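You operate a simulated robot arm through the tools that you are given. There is no shell and no other tool.

You run a simulated robot arm. Do the job below in one go: nothing can be reset, and whatever is moved stays where it is left.

Task
Dry the inside of the blue pot with the blue cloth.
Fine: lay its lid before the mixer first; put the cloth back and the lid on again.

The check looks at the end state, three seconds after you hand in, the way a careful person would. Anything else that was tipped, shoved, dropped, spilled or broken makes it a failure. Lids that push on must go on centred and level and be pressed home; caps that screw on are set level and turned clockwise until they are tight. Flat cloth is picked up by pressing the open fingertips on it (5 to 10 N) and closing them slowly along it; thin cloth reads only 2 to 8 mm in the jaws.

Robot
A 7-joint arm with a two-finger parallel gripper, fixed in place. Base frame: the origin is at the foot of the arm, x ahead of it, y to its left, z up; the work surface is at about z = 950. Lengths are in mm, angles in rad, forces in N, time in s.
With the tool pointing down near the work surface it reaches from about 220 to 680 mm from the base axis. Its first joint turns from -1.152 to 1.152 rad. Payload 2.4 kg.
The tool frame sits at the grasp point between the pads (the TCP): z along the fingers, y along the line on which they close. The tips reach 30 mm beyond it. The gripper opens to 94 mm. The fingers are 28 mm wide and 10 mm thick; the gripper's body (50 by 96 mm) begins 55 mm behind the TCP.
Orientation is that of the tool frame in the base frame, as a unit quaternion [x, y, z, w]. With the fingers straight down and closing along the base's y, the tool's x points along the base's -x, its y along +y and its z along -z.

Tools
- The arm moves only by the tool move_arm. Its argument "series" is a list of rows, each an object of numbers (a shift or turn left out is 0, a gripper value left out holds the last): "dx", "dy", "dz": the shift along the base's x, y, z in units of 30 mm (1.0 is 30 mm); "rx", "ry", "rz": the turn, a rotation vector about the base's x, y, z in units of 6 degrees (1.0 is 6 degrees); "grip": the finger opening in mm, from 0 to 94. In form: [{"dx": .., "dy": .., "dz": .., "rx": .., "ry": .., "rz": .., "grip": ..}, ...]. A call has 1 to 20 rows; each row shifts and turns the commanded pose from where the row before left it. A call with a number of a shift or a turn outside -1 to 1 is refused whole. Rows are played at 5 a second. More than 50 mm and 0.15 rad between two rows, or a gripper value outside its range, and nothing of the call is played. A pose out of reach is approached as far as the arm can. The call stops where the force on the tool passes 40 N (or 10 N more than at its start, if that is more) or the arm is blocked; 0.2 s more then pass. The fingers move at their own pace (about 153 mm/s each) and stop on an object; they squeeze with about 42 N. The grip force told is the motor's: it shows also when the fingers shut on nothing. Time passes only in rows, and 0.2 s behind the last, so rows that do not move let the fingers close. It gives the time, the measured TCP pose, the force on the tool (base axes), the opening and the grip force at its end, in the units of the frame above (readings bear some noise), with the torque about the TCP (base axes, N m) and any sound that the robot's microphone picked up.
- Cameras (640 x 400 px; columns grow to the right, rows downward): "scene" is fixed at [48, 482.3, 1458.8]; the picture's right is [-0.65, -0.76, 0.00], its down [-0.33, 0.28, -0.90] and it looks along [0.69, -0.58, -0.43] (base axes); focal length 316 px, centre (320, 200). "wrist" rides on the gripper at [76, 14, -102] in the tool frame; the picture's right is [-0.18, 0.98, 0.00], its down [-0.75, -0.14, -0.64] and it looks along [-0.63, -0.12, 0.77] (tool axes); focal length 243 px, centre (320, 200). There is no depth. A picture from a camera that has moved, and an enlarged one, comes with that camera's place and axes in the base frame and with its lens.
- camera(camera): a new picture of that camera. It takes no simulated time.
- close_up(camera, box): a new picture of the part [left, top, right, bottom] of that camera's present view, enlarged. It takes no simulated time.
- job_done(): hands the job in; it is judged then, once.

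Nothing tells you positions but the pictures and the camera data. Unless the task says otherwise, let go and move clear before handing in.

The tools are called after ">>>" as a command line: name --argument value ..., lists and objects as JSON in quotes. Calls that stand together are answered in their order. move_arm: Moves the arm, as the interface text tells. Its arguments: {"type":"object","properties":{"series":{"type":"array","items":{"type":"object","properties":{"dx":{"type":"number"},"dy":{"type":"number"},"dz":{"type":"number"},"rx":{"type":"number"},"ry":{"type":"number"},"rz":{"type":"number"},"grip":{"type":"number"}}}}},"required":["series"]} The other tools are called the same way: camera (camera) takes a picture; close_up (camera, box) takes an enlarged picture of a part of a camera's view; job_done () hands the job in.

At the start:

```text
time: 0.0
tool_pos: [373.1, -110.0, 1233.1]
orientation: [0.0, 1.0, 0.0, 0.0]
contact_force: [0.1, -1.0, 0.2]
moment: [0.01, 0.01, -0.03]
opening: 94.2
grip_force: 0.0
```

scene: 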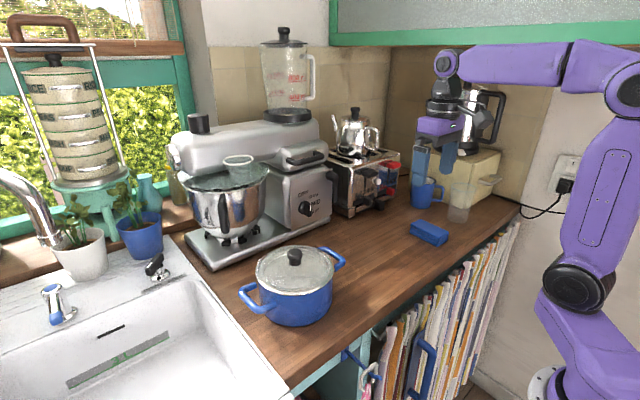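
wrist: 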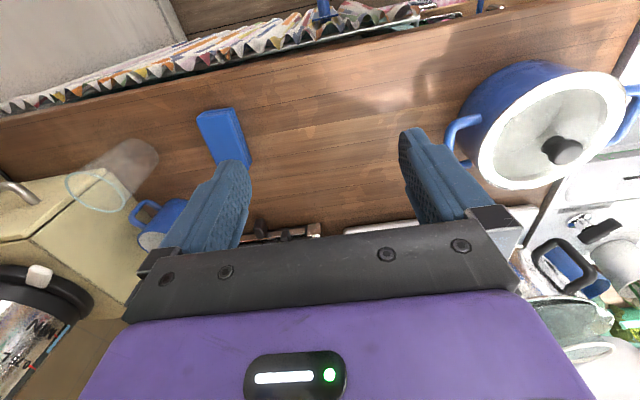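

I see the blue pot with its lid in front of the mixer near the sink, and a blue folded cloth on the counter to its right. I'll take closer looks to measure positions before moving.

>>> close_up --camera "scene" --box '[220, 220, 380, 340]'

>>> close_up --camera "scene" --box '[380, 150, 540, 270]'

>>> close_up --camera "wrist" --box '[420, 40, 640, 200]'

>>> close_up --camera "wrist" --box '[120, 80, 340, 240]'

```text
3.33 times, centred on (300, 280) of scene
camera zoom: at [48.0, 482.3, 1458.8], right [-0.65, -0.76, 0.0], down [-0.33, 0.28, -0.9], along [0.69, -0.58, -0.43], focal length 1055 px, centre (387, -67)
```

zoom: 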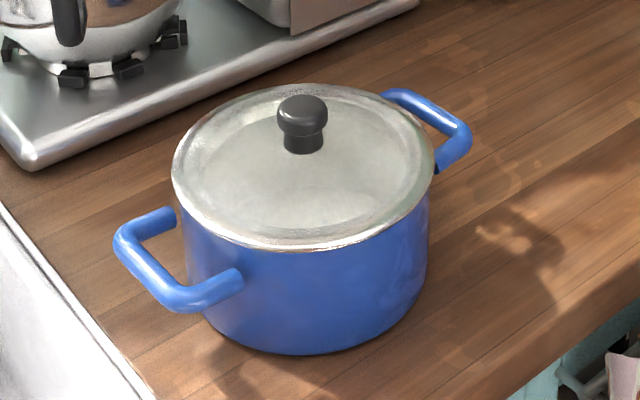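

```text
3.33 times, centred on (460, 210) of scene
camera zoom: at [48.0, 482.3, 1458.8], right [-0.65, -0.76, 0.0], down [-0.33, 0.28, -0.9], along [0.69, -0.58, -0.43], focal length 1055 px, centre (-147, 167)
```

zoom: 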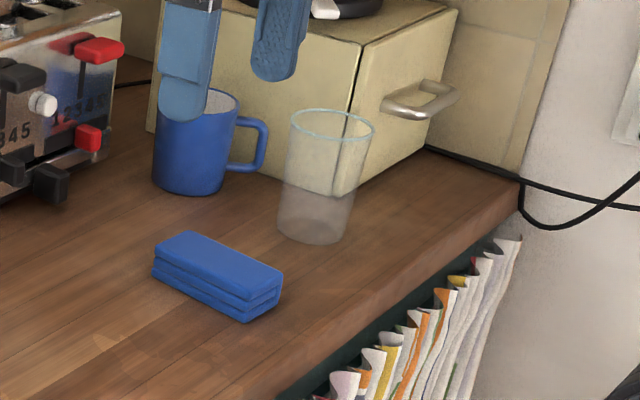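

```text
2.50 times, centred on (530, 120) of wrist
camera zoom: at [297.7, -96.5, 1334.5], right [0.18, 0.98, 0.0], down [0.75, -0.14, 0.64], along [0.63, -0.12, -0.77], focal length 606 px, centre (-205, 400)
```

zoom: 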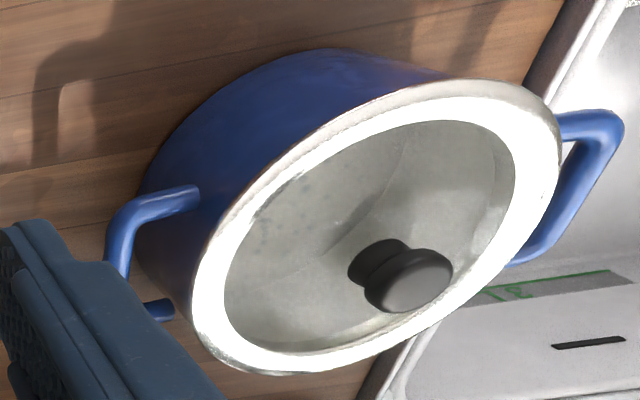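

```text
2.50 times, centred on (230, 160) of wrist
camera zoom: at [297.7, -96.5, 1334.5], right [0.18, 0.98, 0.0], down [0.75, -0.14, 0.64], along [0.63, -0.12, -0.77], focal length 606 px, centre (545, 300)
```

zoom: 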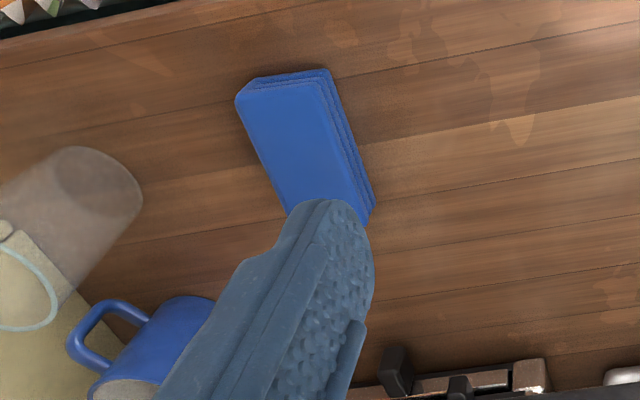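

The pot sits around (485, 177) with its rim near z=1040, and the cloth lies around (453, -287). The mixer's front edge is at about x=708. I'll move above the pot for a better look at the lid and knob.

>>> move_arm --series '[{"dx": 0.3, "dy": 0.8, "grip": 94}, {"dx": 0.3, "dy": 0.8}, {"dx": 0.3, "dy": 0.8}, {"dx": 0.3, "dy": 0.8}, {"dx": 0.3, "dy": 0.8}, {"dx": 0.3, "dy": 0.8}, {"dx": 0.3, "dy": 0.8}, {"dx": 0.3, "dy": 0.8}, {"dx": 0.3, "dy": 0.8}, {"dx": 0.3, "dy": 0.8}, {"dx": 0.3, "dy": 0.8}, {"dx": 0.3, "dy": 0.77}]'

>>> camera --camera "wrist"

>>> camera --camera "scene"

```text
time: 2.6
tool_pos: [483.1, 175.3, 1234.1]
orientation: [0.0, 1.0, 0.001, 0.001]
contact_force: [-0.5, 0.5, 0.2]
moment: [0.0, 0.01, -0.02]
opening: 94.0
grip_force: 0.0
```

```text
taken
camera wrist: at [407.2, 189.5, 1335.7], right [0.18, 0.98, 0.0], down [0.75, -0.14, 0.64], along [0.63, -0.12, -0.77], focal length 243 px, centre (320, 200)
```

wrist: 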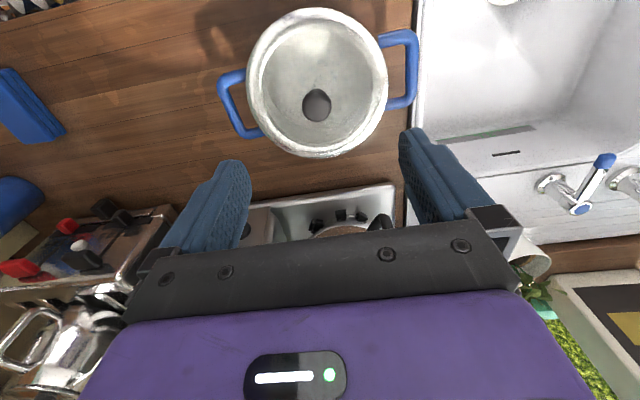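

```text
taken
```

scene: 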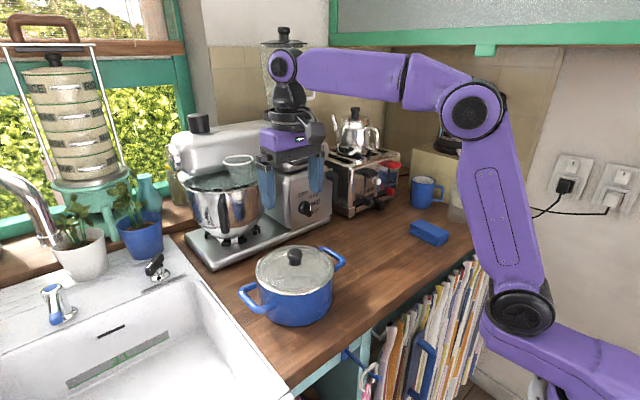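

>>> close_up --camera "wrist" --box '[210, 0, 430, 160]'

>>> close_up --camera "wrist" --box '[0, 0, 320, 240]'

```text
2.50 times, centred on (320, 80) of wrist
camera zoom: at [407.2, 189.5, 1335.7], right [0.18, 0.98, 0.0], down [0.75, -0.14, 0.64], along [0.63, -0.12, -0.77], focal length 606 px, centre (320, 500)
```

zoom: 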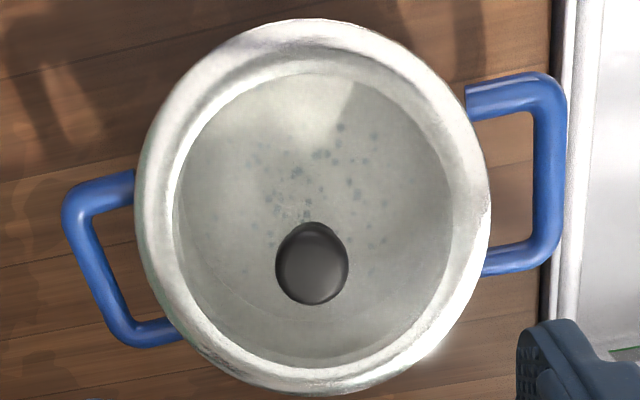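

```text
1.67 times, centred on (160, 120) of wrist
camera zoom: at [407.2, 189.5, 1335.7], right [0.18, 0.98, 0.0], down [0.75, -0.14, 0.64], along [0.63, -0.12, -0.77], focal length 404 px, centre (587, 333)
```

zoom: 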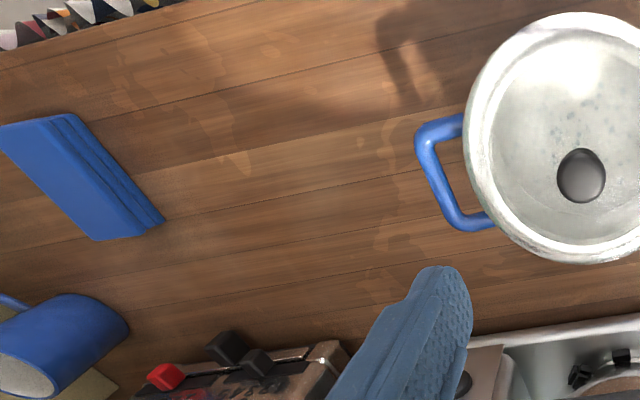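

Water droplets show on the pot floor through the glass lid, and I put the knob at about (488, 173, 1080). I'll come down closer above it and check the alignment.

>>> move_arm --series '[{"dx": 0.05, "dy": -0.03, "dz": -0.8}, {"dx": 0.05, "dz": -0.8}, {"dx": 0.05, "dz": -0.8}, {}]'

>>> camera --camera "wrist"

>>> close_up --camera "scene" --box '[220, 160, 380, 280]'

```text
time: 3.6
tool_pos: [487.3, 175.9, 1161.4]
orientation: [0.0, 1.0, 0.0, 0.0]
contact_force: [-0.6, -0.1, 0.0]
moment: [0.01, 0.0, -0.01]
opening: 94.4
grip_force: 0.0
```

```text
taken
camera wrist: at [410.9, 189.8, 1263.1], right [0.18, 0.98, 0.0], down [0.75, -0.14, 0.64], along [0.63, -0.12, -0.77], focal length 243 px, centre (320, 200)
```

wrist: 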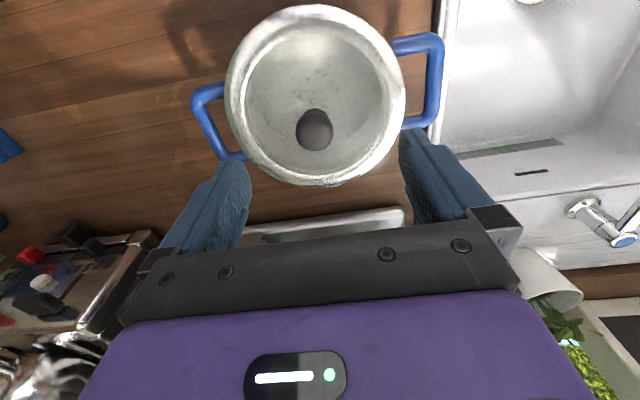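

```text
3.33 times, centred on (300, 220) of scene
camera zoom: at [48.0, 482.3, 1458.8], right [-0.65, -0.76, 0.0], down [-0.33, 0.28, -0.9], along [0.69, -0.58, -0.43], focal length 1055 px, centre (387, 133)
```

zoom: 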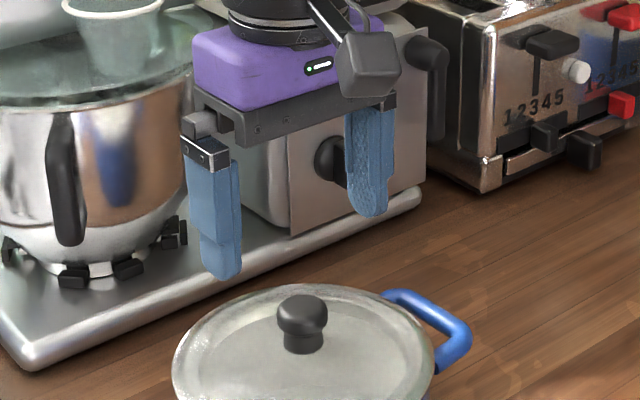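

The lid knob lines up at about (488, 172), and its cap is roughly 30 mm wide at z 1065–1090. I'll narrow the fingers and lower around it with care.

>>> move_arm --series '[{"dx": 0.02, "dy": -0.11, "grip": 64}, {"dz": -0.5}, {"dz": -0.5}, {"dz": -0.5}, {"dz": -0.3}, {}]'

>>> camera --camera "wrist"

>>> close_up --camera "scene" --box '[240, 200, 360, 290]'

```text
time: 5.0
tool_pos: [486.0, 172.0, 1106.2]
orientation: [0.0, 1.0, 0.0, 0.0]
contact_force: [0.7, -0.7, -0.3]
moment: [-0.02, 0.02, -0.04]
opening: 63.8
grip_force: 0.1
```

```text
taken
camera wrist: at [410.0, 185.8, 1207.9], right [0.18, 0.98, 0.0], down [0.75, -0.14, 0.64], along [0.63, -0.12, -0.77], focal length 243 px, centre (320, 200)
```

wrist: 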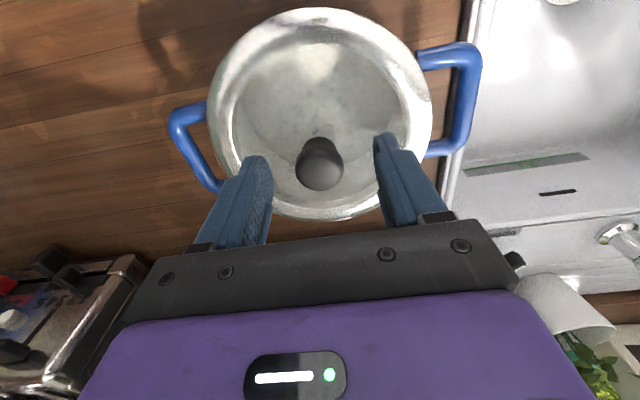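

```text
4.44 times, centred on (300, 245) of scene
camera zoom: at [48.0, 482.3, 1458.8], right [-0.65, -0.76, 0.0], down [-0.33, 0.28, -0.9], along [0.69, -0.58, -0.43], focal length 1406 px, centre (409, 0)
```

zoom: 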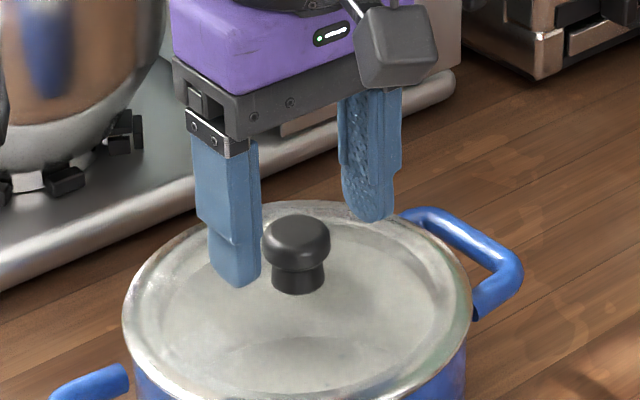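

The knob sits centred between the fingers, about 2 mm ahead in x. I'll lower 11 mm, then close on it slowly.

>>> move_arm --series '[{"dx": 0.07, "dy": -0.02, "dz": -0.2}, {"dz": -0.15}, {}, {"grip": 45}, {"grip": 38}, {"grip": 34}, {"grip": 30}, {"grip": 26}, {"grip": 20}, {}]'

>>> camera --camera "wrist"

>>> close_up --camera "scene" --box '[240, 200, 360, 290]'

```text
time: 7.2
tool_pos: [488.3, 171.3, 1095.4]
orientation: [0.0, 1.0, 0.0, 0.0]
contact_force: [-0.4, -2.7, 0.6]
moment: [-0.06, 0.01, -0.07]
opening: 30.8
grip_force: 41.7
```

```text
taken
camera wrist: at [413.2, 185.2, 1197.3], right [0.18, 0.98, 0.0], down [0.75, -0.14, 0.64], along [0.63, -0.12, -0.77], focal length 243 px, centre (320, 200)
```

wrist: 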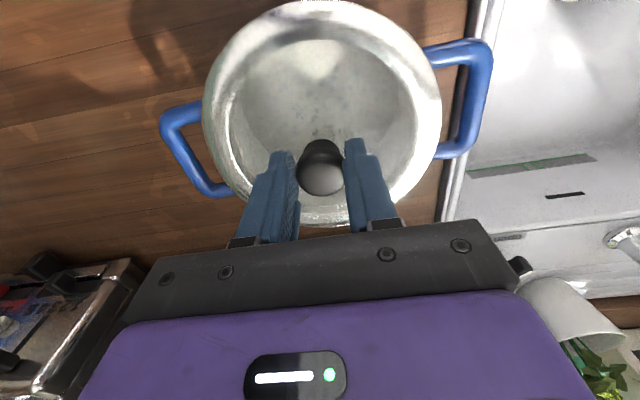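

```text
4.44 times, centred on (300, 245) of scene
camera zoom: at [48.0, 482.2, 1458.8], right [-0.65, -0.76, 0.0], down [-0.33, 0.28, -0.9], along [0.69, -0.58, -0.43], focal length 1406 px, centre (409, 0)
```

zoom: 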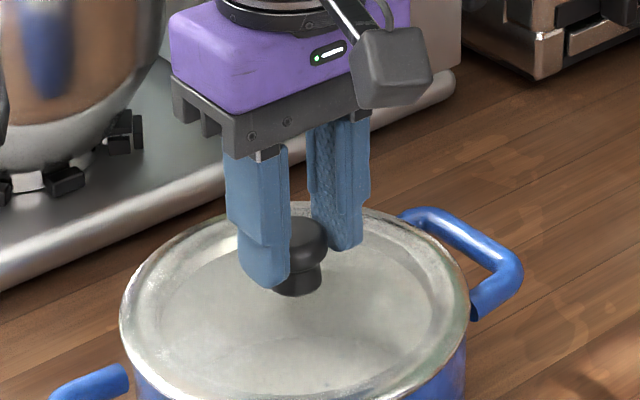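

The knob is gripped at 30.8 mm. I'll note the seated lid pose as TCP (488.3, 171.3, 1095.4), then lift straight up.

>>> move_arm --series '[{"dz": 0.2}, {"dz": 0.3}, {"dz": 0.6}, {"dz": 1.0}, {"dz": 1.0}, {}]'

>>> camera --camera "scene"

>>> camera --camera "wrist"

```text
time: 8.6
tool_pos: [489.6, 170.0, 1191.8]
orientation: [0.001, 1.0, 0.001, 0.0]
contact_force: [0.8, 0.2, -2.6]
moment: [-0.01, -0.01, 0.03]
opening: 30.7
grip_force: 41.5
```

```text
taken
```

scene: 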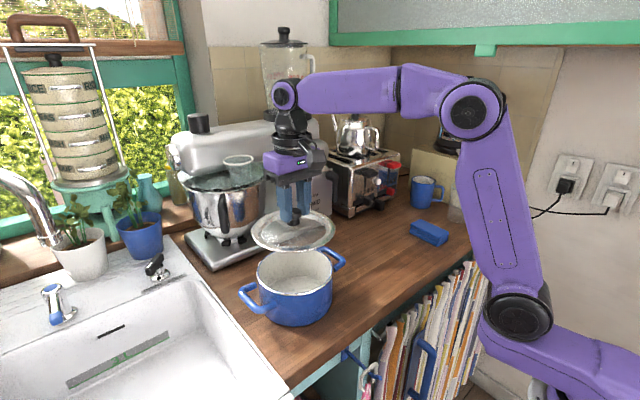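

```text
taken
camera wrist: at [413.7, 183.0, 1292.8], right [0.18, 0.98, 0.0], down [0.75, -0.14, 0.64], along [0.63, -0.12, -0.77], focal length 243 px, centre (320, 200)
```

wrist: 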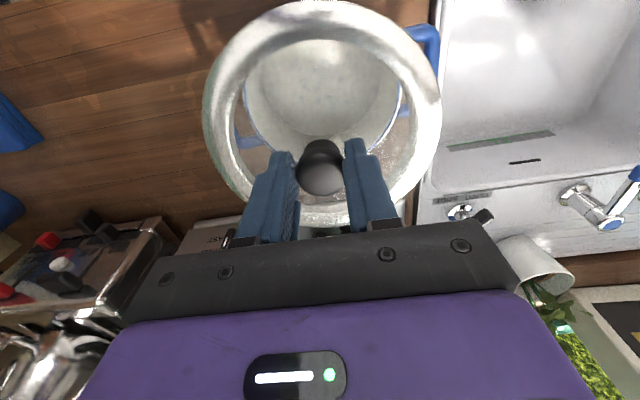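

The lid came up level and the pot stayed put, with droplets visible on its floor. I'll carry the lid to about (580, -30), open counter in front of the mixer.

>>> move_arm --series '[{"dx": 0.1, "dy": -0.3}, {"dx": 0.3, "dy": -0.7}, {"dx": 0.377, "dy": -0.833}, {"dx": 0.377, "dy": -0.833}, {"dx": 0.377, "dy": -0.833}, {"dx": 0.377, "dy": -0.833}, {"dx": 0.377, "dy": -0.833}, {"dx": 0.377, "dy": -0.833}, {"dx": 0.25, "dy": -0.5}, {"dx": 0.1, "dy": -0.17}, {"dz": -0.5}, {"dz": -1.0}, {"dz": -1.0}, {"dz": -1.0}, {"dz": -0.8}, {"dz": -0.5}, {"dz": -0.2}, {}]'

>>> camera --camera "scene"

>>> camera --camera "wrist"

```text
time: 12.1
tool_pos: [579.7, -28.2, 1049.3]
orientation: [0.0, 1.0, 0.0, 0.004]
contact_force: [-8.4, 1.0, 7.9]
moment: [0.05, -0.31, 0.21]
opening: 30.1
grip_force: 41.5
stopped in row 17: the force on the tool passed its limit at 48 N (the readings are from after the stop); the commanded pose is now the measured one
```

```text
taken
```

scene: 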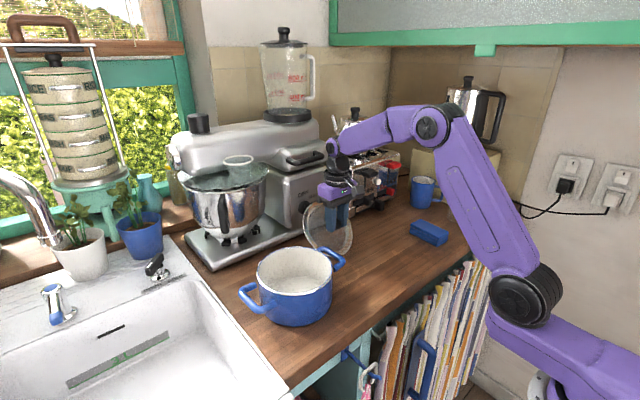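

```text
taken
camera wrist: at [502.9, -14.9, 1149.8], right [0.18, 0.98, 0.0], down [0.75, -0.14, 0.65], along [0.64, -0.12, -0.76], focal length 243 px, centre (320, 200)
```

wrist: 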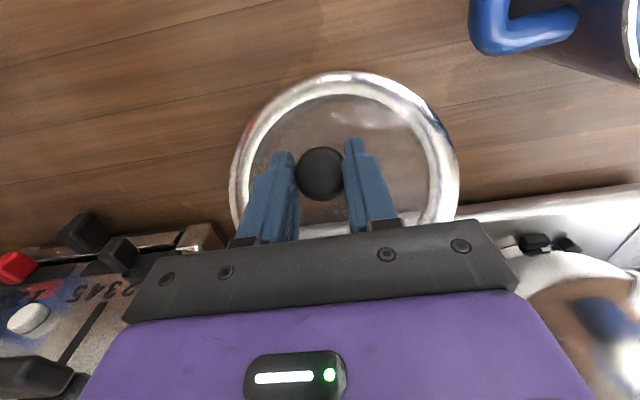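

The lid has tilted in the grip and an edge touched down early. I'll look closely before doing anything else.

>>> close_up --camera "scene" --box '[270, 160, 390, 270]'

>>> close_up --camera "wrist" --box '[200, 50, 500, 250]'

```text
3.64 times, centred on (330, 215) of scene
camera zoom: at [47.5, 482.3, 1458.8], right [-0.65, -0.76, 0.0], down [-0.33, 0.28, -0.9], along [0.69, -0.58, -0.43], focal length 1151 px, centre (284, 146)
```

zoom: 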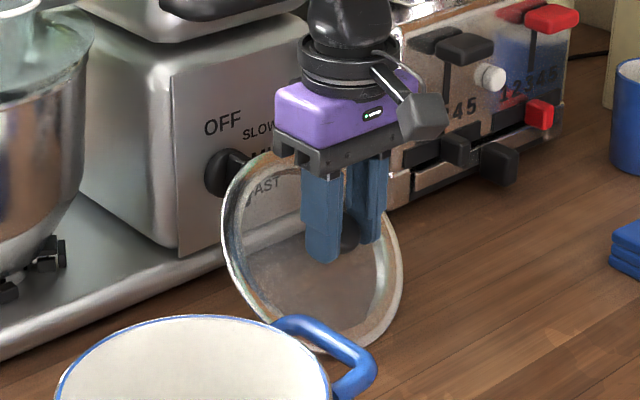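

```text
2.00 times, centred on (350, 150) of wrist
camera zoom: at [502.9, -14.9, 1149.8], right [0.18, 0.98, 0.0], down [0.75, -0.14, 0.65], along [0.64, -0.12, -0.76], focal length 485 px, centre (260, 300)
```

zoom: 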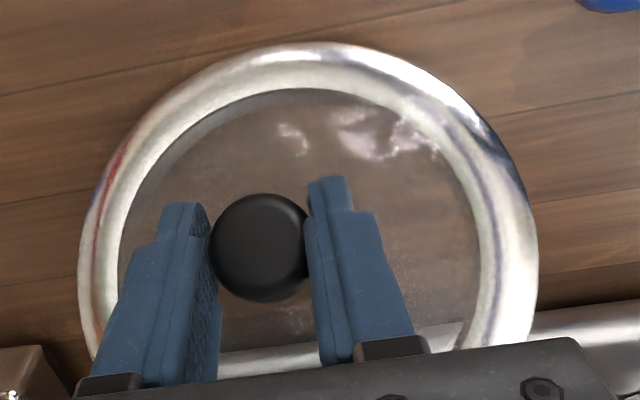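

The lid's near edge is on the counter and its far edge is tilted up by about 43° against the mixer's dial. It evidently caught the dial on the way down. I'll back away and lift gently, then re-level it farther from the mixer.

>>> move_arm --series '[{"dx": -0.15, "dz": 0.15}, {"dx": -0.2, "dz": 0.3}, {"dx": -0.3, "dz": 0.5}, {"dx": -0.4, "dz": 0.6}, {"dx": -0.4, "dz": 0.6}, {"dx": -0.3, "dz": 0.3}, {}]'

>>> camera --camera "scene"

>>> camera --camera "wrist"

>>> close_up --camera "scene" --box '[240, 130, 400, 250]'

```text
time: 13.7
tool_pos: [528.4, -29.8, 1122.1]
orientation: [0.0, 1.0, 0.001, 0.003]
contact_force: [0.2, -0.6, -2.0]
moment: [-0.01, 0.01, 0.01]
opening: 30.3
grip_force: 42.0
```

```text
taken
```

scene: 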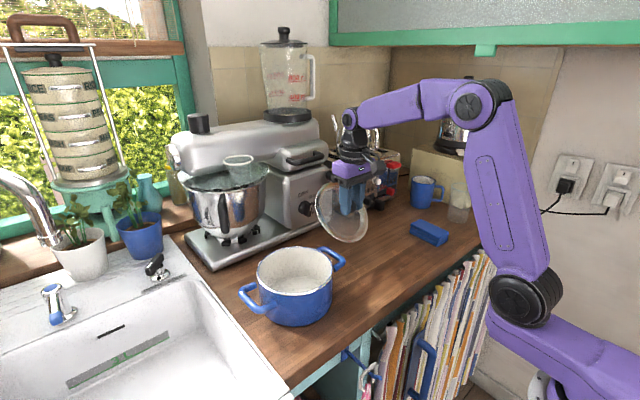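

```text
taken
camera wrist: at [451.5, -14.9, 1222.4], right [0.18, 0.98, 0.0], down [0.75, -0.14, 0.65], along [0.64, -0.12, -0.76], focal length 243 px, centre (320, 200)
```

wrist: 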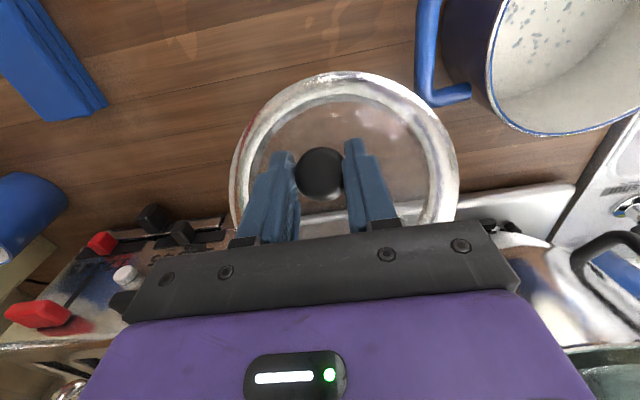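

```text
3.33 times, centred on (320, 190) of scene
camera zoom: at [48.0, 482.3, 1458.8], right [-0.65, -0.76, 0.0], down [-0.33, 0.28, -0.9], along [0.69, -0.58, -0.43], focal length 1055 px, centre (320, 233)
```

zoom: 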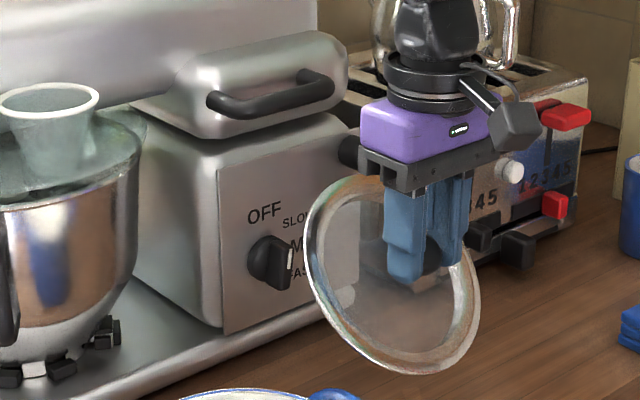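

The lid is free of the mixer but still tilted, with its far edge up. I'll rotate the tool about y to bring the lid level before laying it down.

>>> move_arm --series '[{"dx": -0.1, "dy": -0.3, "dz": 0.5, "ry": 0.5}, {"dy": -0.3, "dz": 0.5, "ry": 1}, {"ry": 1}, {"ry": 1}, {"ry": 0.5}, {}]'

>>> camera --camera "scene"

>>> camera --camera "wrist"

```text
time: 15.1
tool_pos: [524.5, -45.7, 1151.9]
orientation: [0.0, 0.979, -0.001, -0.205]
contact_force: [-0.5, -0.3, -1.5]
moment: [0.01, 0.02, -0.01]
opening: 30.1
grip_force: 41.4
```

```text
taken
```

scene: 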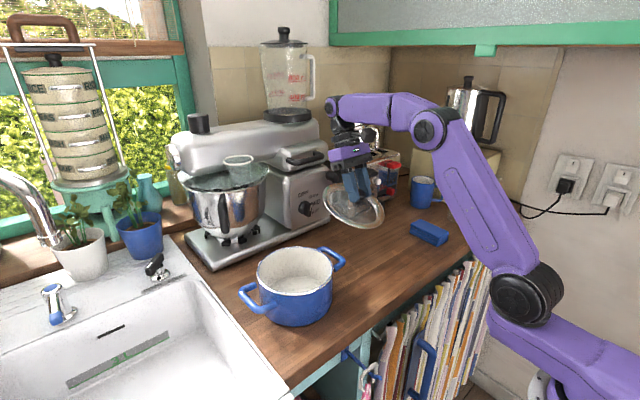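

```text
taken
camera wrist: at [496.0, -32.2, 1275.1], right [0.17, 0.98, -0.07], down [0.95, -0.14, 0.29], along [0.27, -0.12, -0.96], focal length 243 px, centre (320, 200)
```

wrist: 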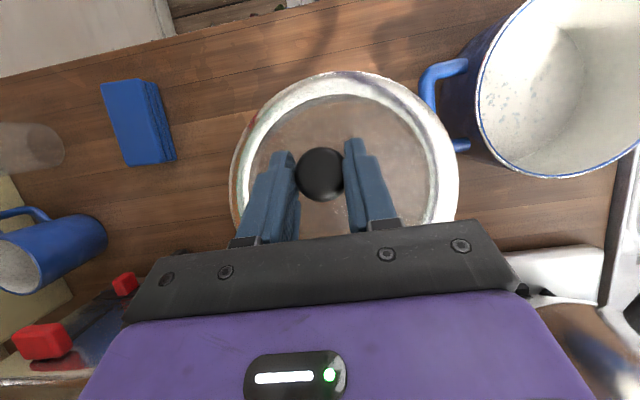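

The tool tracked well and the lid is closer to level. I'll rotate further, moving back a little in x.

>>> move_arm --series '[{"dx": -0.2, "ry": 0.6}, {"dx": -0.2, "ry": 0.8}, {"ry": 0.8}, {"ry": 0.6}, {}]'

>>> close_up --camera "scene" --box '[290, 120, 450, 240]'

>>> camera --camera "wrist"

```text
time: 16.3
tool_pos: [479.4, -31.4, 1149.3]
orientation: [0.0, 0.949, 0.0, -0.315]
contact_force: [-0.7, -0.2, -1.5]
moment: [-0.02, 0.0, 0.0]
opening: 30.1
grip_force: 41.9
out of reach, approached as far as the arm can: row 2, 3, 4
```

```text
3.33 times, centred on (370, 180) of scene
camera zoom: at [48.0, 482.3, 1458.8], right [-0.65, -0.76, 0.0], down [-0.33, 0.28, -0.9], along [0.69, -0.58, -0.43], focal length 1055 px, centre (153, 267)
```

zoom: 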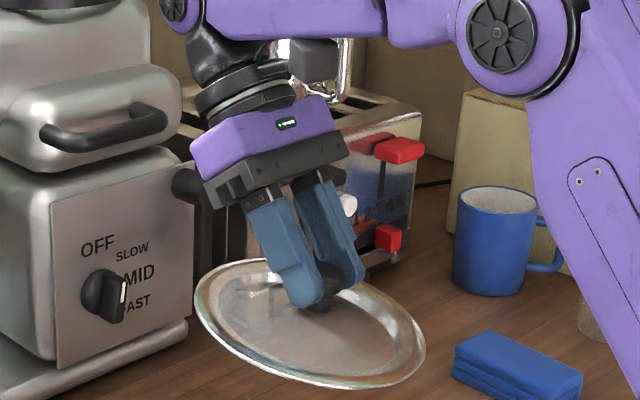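

```text
taken
camera wrist: at [479.6, -17.6, 1275.8], right [0.15, 0.98, -0.11], down [0.99, -0.14, 0.06], along [0.05, -0.12, -0.99], focal length 243 px, centre (320, 200)
```

wrist: 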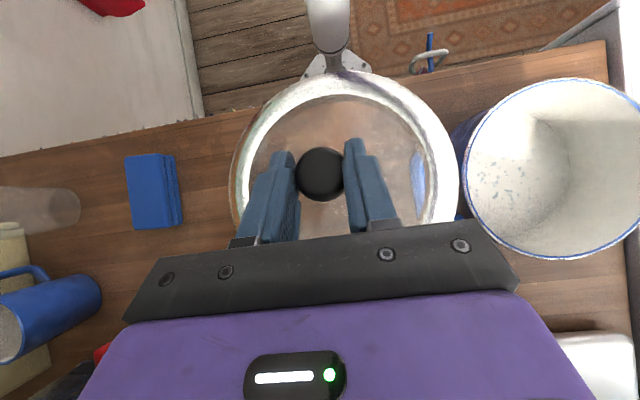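

The arm ran out of wrist range at about 37° of tool tilt, and the lid is now nearly level. I'll back off to roughly 30° of tilt at a better-reached spot and check where the pose settles.

>>> move_arm --series '[{"ry": -0.6}, {"ry": -0.6, "dx": 0.2}, {"ry": -0.4, "dx": 0.2}, {}, {}]'

>>> camera --camera "scene"

```text
time: 17.5
tool_pos: [491.6, -31.9, 1147.9]
orientation: [0.0, 0.972, 0.001, -0.234]
contact_force: [0.4, -0.1, -2.5]
moment: [-0.03, 0.03, -0.01]
opening: 30.7
grip_force: 42.2
```

```text
taken
```

scene: 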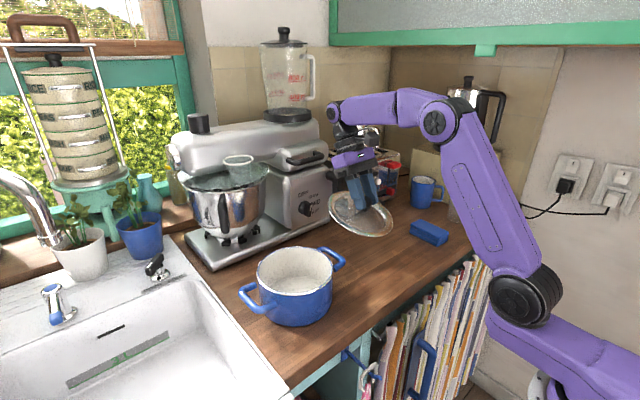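

The pose tracks fine at 27° of tilt, leaving about 15° of lid tilt. I'll move to (535, -55) at a lower height and try adding tilt there.

>>> move_arm --series '[{"dx": 0.3, "dy": -0.2, "dz": -0.3}, {"dx": 0.5, "dy": -0.3, "dz": -0.6}, {"dx": 0.5, "dy": -0.3, "dz": -0.6}, {"dx": 0.15, "dz": -0.6}, {"ry": 0.5, "dz": -0.2}, {"ry": 0.5}, {"ry": 0.5}, {}]'

>>> close_up --camera "scene" --box '[290, 130, 450, 250]'

```text
time: 19.3
tool_pos: [536.2, -55.5, 1079.7]
orientation: [0.0, 0.951, 0.0, -0.311]
contact_force: [0.4, -0.4, -2.7]
moment: [0.02, 0.03, 0.03]
opening: 30.3
grip_force: 42.1
```

```text
3.33 times, centred on (370, 190) of scene
camera zoom: at [48.0, 482.3, 1458.8], right [-0.65, -0.76, 0.0], down [-0.33, 0.28, -0.9], along [0.69, -0.58, -0.43], focal length 1055 px, centre (153, 233)
```

zoom: 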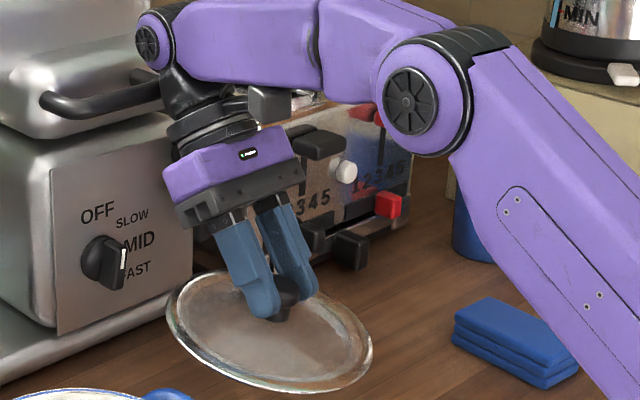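

At this lower height 36° is reachable. I'll add about 7° more to level the lid.

>>> move_arm --series '[{"ry": 0.5, "dz": -0.3}, {"ry": 0.5, "dz": -0.3}, {"ry": 0.2}, {}]'

>>> close_up --camera "scene" --box '[290, 130, 450, 250]'

>>> camera --camera "wrist"

```text
time: 20.3
tool_pos: [515.6, -56.3, 1073.9]
orientation: [0.003, 0.937, -0.001, -0.35]
contact_force: [-0.5, 0.0, -2.7]
moment: [0.0, -0.01, -0.01]
opening: 30.1
grip_force: 42.3
out of reach, approached as far as the arm can: row 1, 2, 3
```

```text
3.33 times, centred on (370, 190) of scene
camera zoom: at [45.0, 481.8, 1459.1], right [-0.65, -0.76, 0.0], down [-0.33, 0.28, -0.9], along [0.69, -0.58, -0.43], focal length 1055 px, centre (153, 233)
```

zoom: 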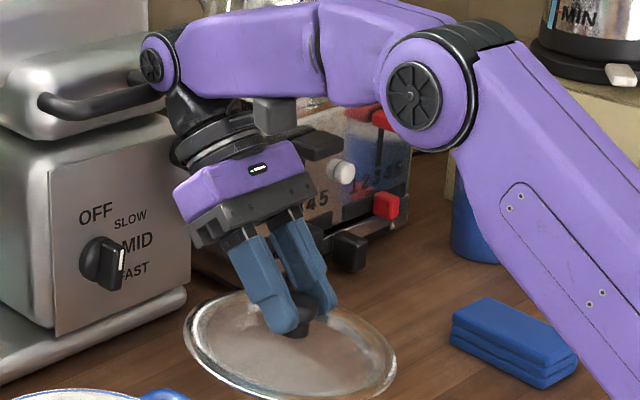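

```text
taken
camera wrist: at [526.0, -41.7, 1201.1], right [0.14, 0.98, -0.12], down [0.99, -0.15, -0.01], along [-0.03, -0.12, -0.99], focal length 243 px, centre (320, 200)
```

wrist: 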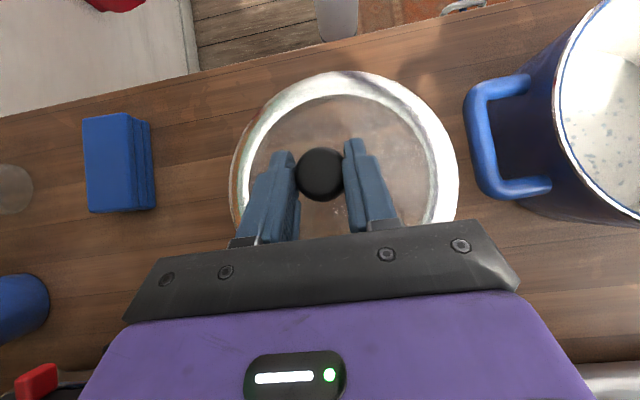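

The tilt is now about 41° and the lid looks nearly level. I'll lower gently toward the counter, moving a bit forward in x.

>>> move_arm --series '[{"dz": -0.4}, {"dz": -0.5}, {"dz": -0.4, "dx": 0.2}, {"dx": 0.3}, {"dx": 0.3}, {}]'

>>> close_up --camera "scene" --box '[270, 150, 430, 270]'

>>> camera --camera "wrist"

```text
time: 21.9
tool_pos: [531.8, -62.5, 1071.5]
orientation: [0.01, 0.947, -0.003, -0.32]
contact_force: [0.5, 0.8, -2.9]
moment: [-0.01, -0.02, -0.01]
opening: 29.8
grip_force: 42.3
out of reach, approached as far as the arm can: row 5
stopped in row 6: the arm was blocked; the commanded pose is now the measured one
```

```text
3.33 times, centred on (350, 210) of scene
camera zoom: at [43.2, 482.0, 1459.1], right [-0.65, -0.76, 0.0], down [-0.33, 0.28, -0.9], along [0.69, -0.58, -0.43], focal length 1055 px, centre (220, 167)
```

zoom: 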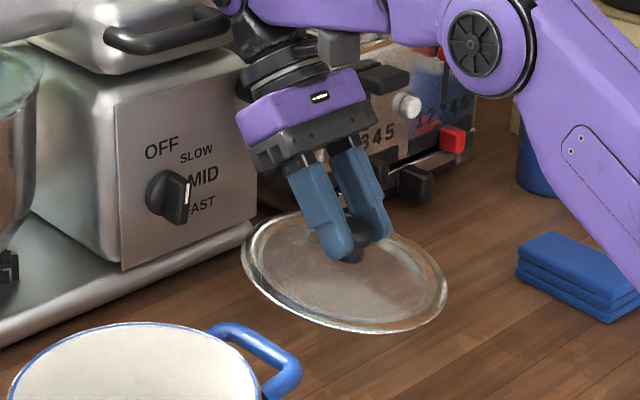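

```text
taken
camera wrist: at [534.4, -48.5, 1198.7], right [0.17, 0.98, -0.12], down [0.99, -0.16, 0.05], along [0.03, -0.13, -0.99], focal length 243 px, centre (320, 200)
```

wrist: 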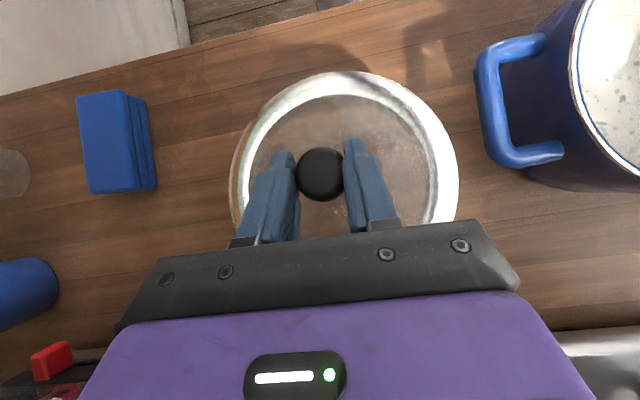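

The arm reports being blocked at z≈1071 without reaching the counter. I'll check the full view for what it's touching.

>>> camera --camera "scene"

>>> close_up --camera "scene" --box '[300, 60, 500, 200]'

```text
taken
```

scene: 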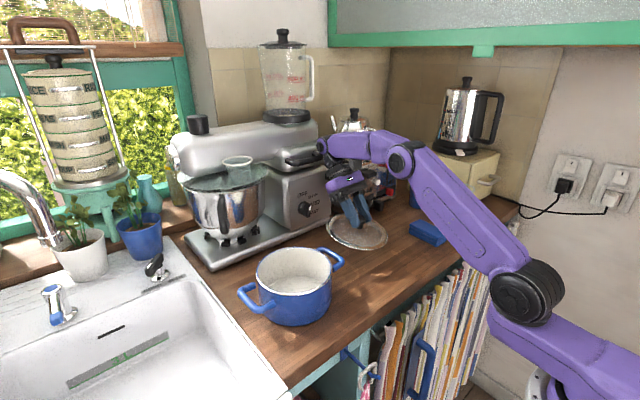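

```text
2.86 times, centred on (400, 130) of scene
camera zoom: at [43.2, 482.0, 1459.1], right [-0.65, -0.76, 0.0], down [-0.33, 0.28, -0.9], along [0.69, -0.58, -0.43], focal length 904 px, centre (91, 400)
```

zoom: 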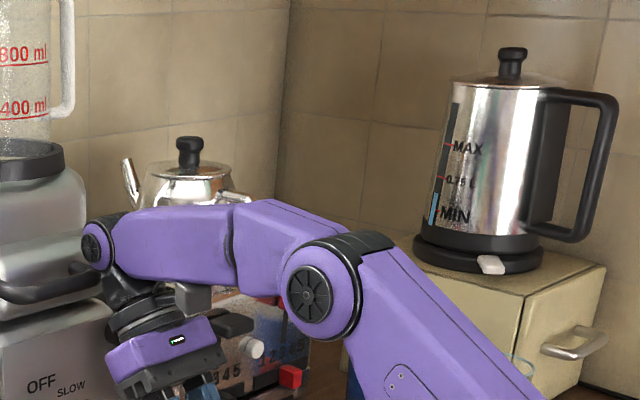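

The wrist, tilted toward +x, has most likely come against the mixer's front handle. I'll back straight up and away from the mixer, reduce the tilt, and set the lid down nearer the base.

>>> move_arm --series '[{"dx": -0.3, "dz": 0.3}, {"dx": -0.4, "dz": 0.4}, {"dx": -0.4, "dz": 0.3, "ry": -0.3}, {"dx": -0.3, "ry": -0.5}, {"ry": -0.5}, {}]'

>>> camera --camera "scene"

>>> close_up --camera "scene" --box '[240, 100, 440, 250]'

```text
time: 23.3
tool_pos: [491.2, -56.2, 1089.4]
orientation: [0.005, 0.963, -0.002, -0.269]
contact_force: [0.1, 0.3, -1.5]
moment: [0.0, 0.0, 0.04]
opening: 29.9
grip_force: 41.8
```

```text
taken
```

scene: 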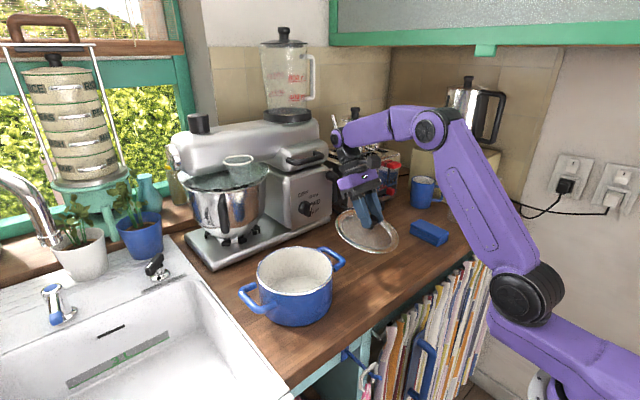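

```text
2.67 times, centred on (340, 175) of scene
camera zoom: at [48.0, 482.3, 1458.8], right [-0.65, -0.76, 0.0], down [-0.33, 0.28, -0.9], along [0.69, -0.58, -0.43], focal length 844 px, centre (267, 267)
```

zoom: 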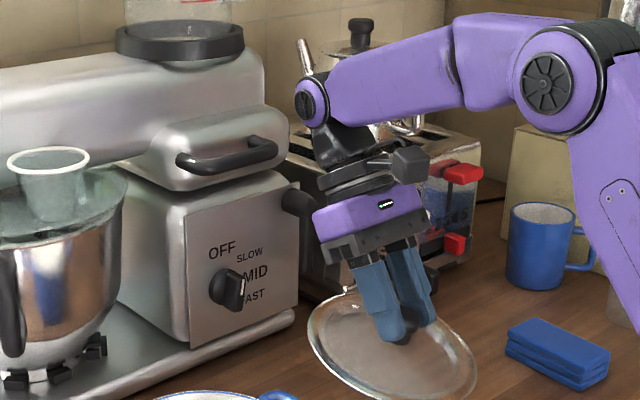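

The arm is free again and the mixer looks unmoved. With about 30° of tool tilt the lid is within about 12° of level, so I'll lower it here and feel for the counter.

>>> move_arm --series '[{"dx": -0.2, "dz": -0.4, "ry": -0.2}, {"dz": -0.5}, {"dz": -0.5}, {"dz": -0.3}, {"dz": -0.2}, {}]'

>>> close_up --camera "scene" --box '[260, 130, 440, 265]'

```text
time: 24.7
tool_pos: [485.4, -54.6, 1034.1]
orientation: [0.005, 0.965, -0.003, -0.26]
contact_force: [0.0, -0.5, -2.2]
moment: [0.0, -0.04, 0.0]
opening: 30.4
grip_force: 42.0
```

```text
2.96 times, centred on (350, 198) of scene
camera zoom: at [48.0, 482.3, 1458.8], right [-0.65, -0.76, 0.0], down [-0.33, 0.28, -0.9], along [0.69, -0.58, -0.43], focal length 938 px, centre (231, 207)
```

zoom: 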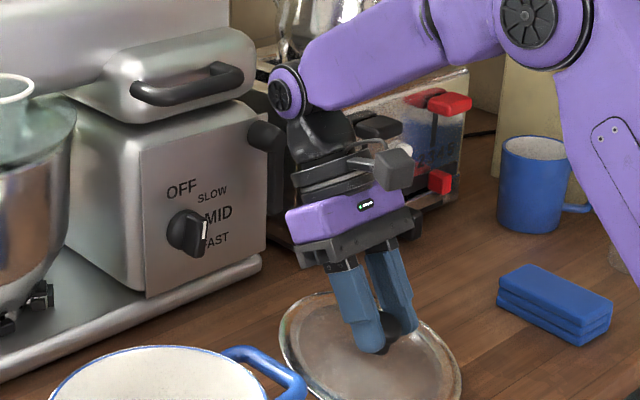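

No contact yet at z=1034. I'll go down in 3 mm steps.

>>> move_arm --series '[{"dz": -0.1}, {"dz": -0.1}, {"dz": -0.1}, {"dz": -0.1}, {}]'

>>> camera --camera "wrist"

```text
time: 25.9
tool_pos: [487.0, -57.9, 1023.8]
orientation: [0.004, 0.966, -0.002, -0.258]
contact_force: [9.0, 0.7, 28.9]
moment: [-0.23, 1.06, 0.09]
opening: 29.9
grip_force: 42.0
```

```text
taken
camera wrist: at [471.6, -42.8, 1148.9], right [0.17, 0.98, -0.1], down [0.97, -0.15, 0.18], along [0.16, -0.13, -0.98], focal length 243 px, centre (320, 200)
```

wrist: 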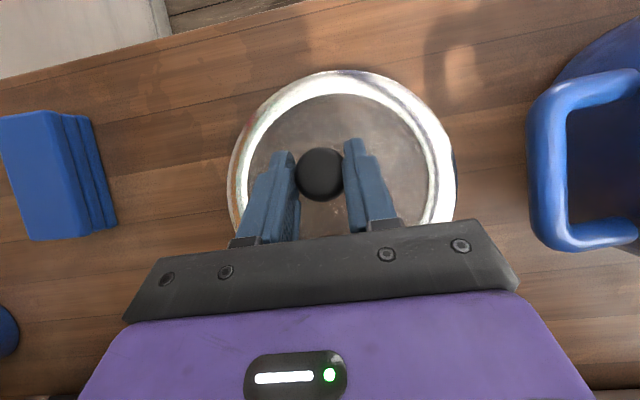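

The near edge is on the counter with 29 N and the lid hasn't rotated in the grip yet. Sliding forward will turn the edge friction in my favour and help level the lid.

>>> move_arm --series '[{"dx": 0.1}, {"dx": 0.15}, {"dx": 0.15}, {"dx": 0.15}, {}]'

>>> close_up --camera "scene" --box '[260, 130, 440, 265]'

```text
time: 27.1
tool_pos: [501.7, -56.9, 1020.7]
orientation: [0.005, 0.966, -0.002, -0.259]
contact_force: [-3.9, -1.0, 8.6]
moment: [-0.24, 0.92, 0.04]
opening: 30.2
grip_force: 41.9
```

```text
2.96 times, centred on (350, 198) of scene
camera zoom: at [47.7, 482.3, 1458.8], right [-0.65, -0.76, 0.0], down [-0.33, 0.28, -0.9], along [0.69, -0.58, -0.43], focal length 938 px, centre (231, 207)
```

zoom: 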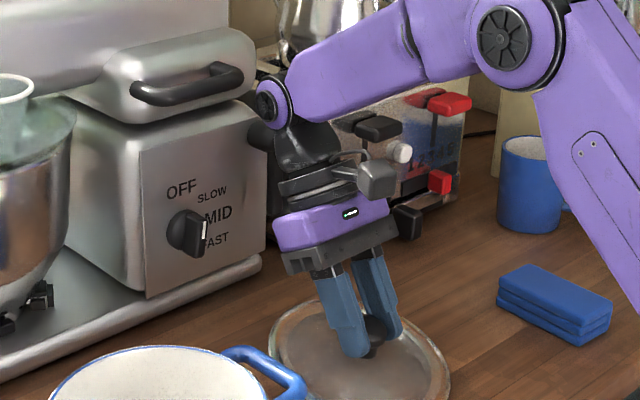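

The lid is rotating toward level as I slide. To keep the wrist clear of the mixer handle I'll lift slightly, shift back 25 mm, and repeat the press-and-slide.

>>> move_arm --series '[{"dz": 0.3}, {"dx": -0.5}, {"dx": -0.4}, {"dz": -0.25}, {"dz": -0.1, "dx": 0.05}, {"dz": -0.1, "dx": 0.08}, {"dx": 0.1}, {}]'

>>> close_up --camera "scene" --box '[260, 130, 440, 265]'

```text
time: 28.9
tool_pos: [482.0, -56.8, 1015.9]
orientation: [0.004, 0.965, -0.002, -0.26]
contact_force: [-3.5, -1.6, 9.0]
moment: [-0.18, 1.05, 0.06]
opening: 29.5
grip_force: 42.1
```

```text
2.96 times, centred on (350, 198) of scene
camera zoom: at [47.7, 482.3, 1458.8], right [-0.65, -0.76, 0.0], down [-0.33, 0.28, -0.9], along [0.69, -0.58, -0.43], focal length 938 px, centre (231, 207)
```

zoom: 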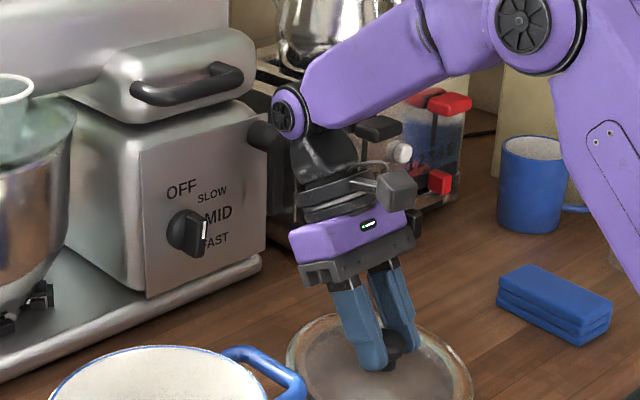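

That works at a gentle 9 N. I'll continue in the same way.

>>> move_arm --series '[{"dz": -0.08, "dx": 0.08}, {"dz": -0.08, "dx": 0.08}, {"dz": -0.08, "dx": 0.08}, {"dx": 0.05}, {}]'

>>> close_up --camera "scene" --box '[290, 170, 450, 290]'

>>> camera --camera "wrist"

```text
time: 30.1
tool_pos: [490.2, -58.1, 1009.1]
orientation: [0.005, 0.966, -0.001, -0.26]
contact_force: [-4.3, -3.8, 13.6]
moment: [-0.21, 1.29, 0.38]
opening: 29.1
grip_force: 41.7
```

```text
3.33 times, centred on (370, 230) of scene
camera zoom: at [47.7, 482.2, 1458.8], right [-0.65, -0.76, 0.0], down [-0.33, 0.28, -0.9], along [0.69, -0.58, -0.43], focal length 1055 px, centre (153, 100)
```

zoom: 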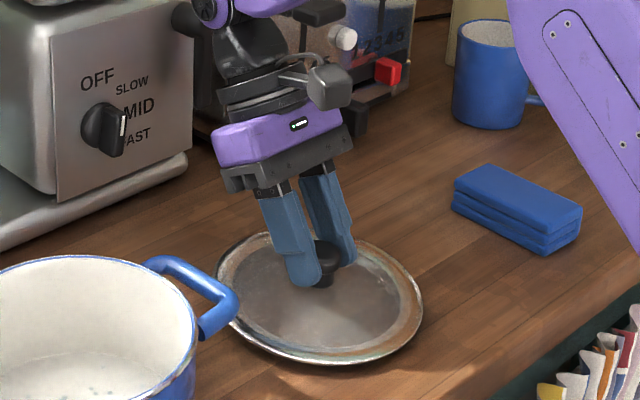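

```text
taken
camera wrist: at [476.3, -43.5, 1135.7], right [0.17, 0.98, -0.1], down [0.97, -0.15, 0.18], along [0.16, -0.13, -0.98], focal length 243 px, centre (320, 200)
```

wrist: 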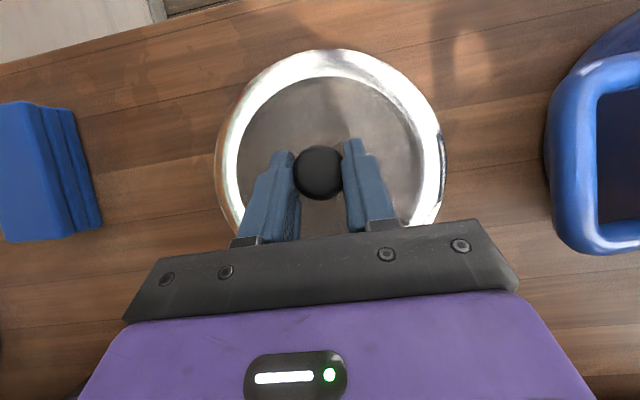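

The lid is nearly flat on the counter. A few more small steps down.

>>> move_arm --series '[{"dz": -0.08, "dx": 0.06}, {"dz": -0.08, "dx": 0.06}, {}]'

>>> close_up --camera "scene" --box '[310, 200, 430, 290]'

```text
time: 30.9
tool_pos: [493.5, -56.9, 1006.7]
orientation: [0.005, 0.966, -0.002, -0.259]
contact_force: [-4.8, -6.5, 20.8]
moment: [-0.11, 0.92, 0.45]
opening: 29.4
grip_force: 41.8
```

```text
4.44 times, centred on (370, 245) of scene
camera zoom: at [47.5, 482.1, 1458.9], right [-0.65, -0.76, 0.0], down [-0.33, 0.28, -0.9], along [0.69, -0.58, -0.43], focal length 1406 px, centre (98, 0)
```

zoom: 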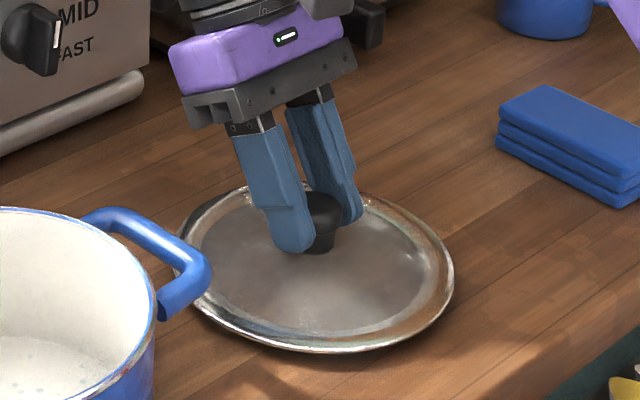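

The lid sits flat on the counter in front of the mixer. I'll ease the load and open the fingers.

>>> move_arm --series '[{"dz": 0.04}, {"dz": 0.03}, {}, {"grip": 31}, {"grip": 33}, {"grip": 38}, {"grip": 50}, {"grip": 64}, {}]'

>>> close_up --camera "scene" --box '[310, 200, 430, 290]'

```text
time: 32.9
tool_pos: [495.0, -55.9, 1008.1]
orientation: [0.006, 0.966, -0.002, -0.26]
contact_force: [1.1, 0.0, 0.0]
moment: [-0.02, 0.0, -0.04]
opening: 64.1
grip_force: 0.0
```

```text
4.44 times, centred on (370, 245) of scene
camera zoom: at [48.0, 482.3, 1458.8], right [-0.65, -0.76, 0.0], down [-0.33, 0.28, -0.9], along [0.69, -0.58, -0.43], focal length 1406 px, centre (98, 0)
```

zoom: 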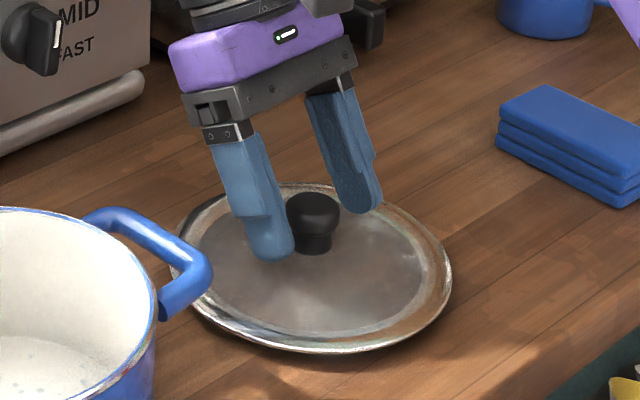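

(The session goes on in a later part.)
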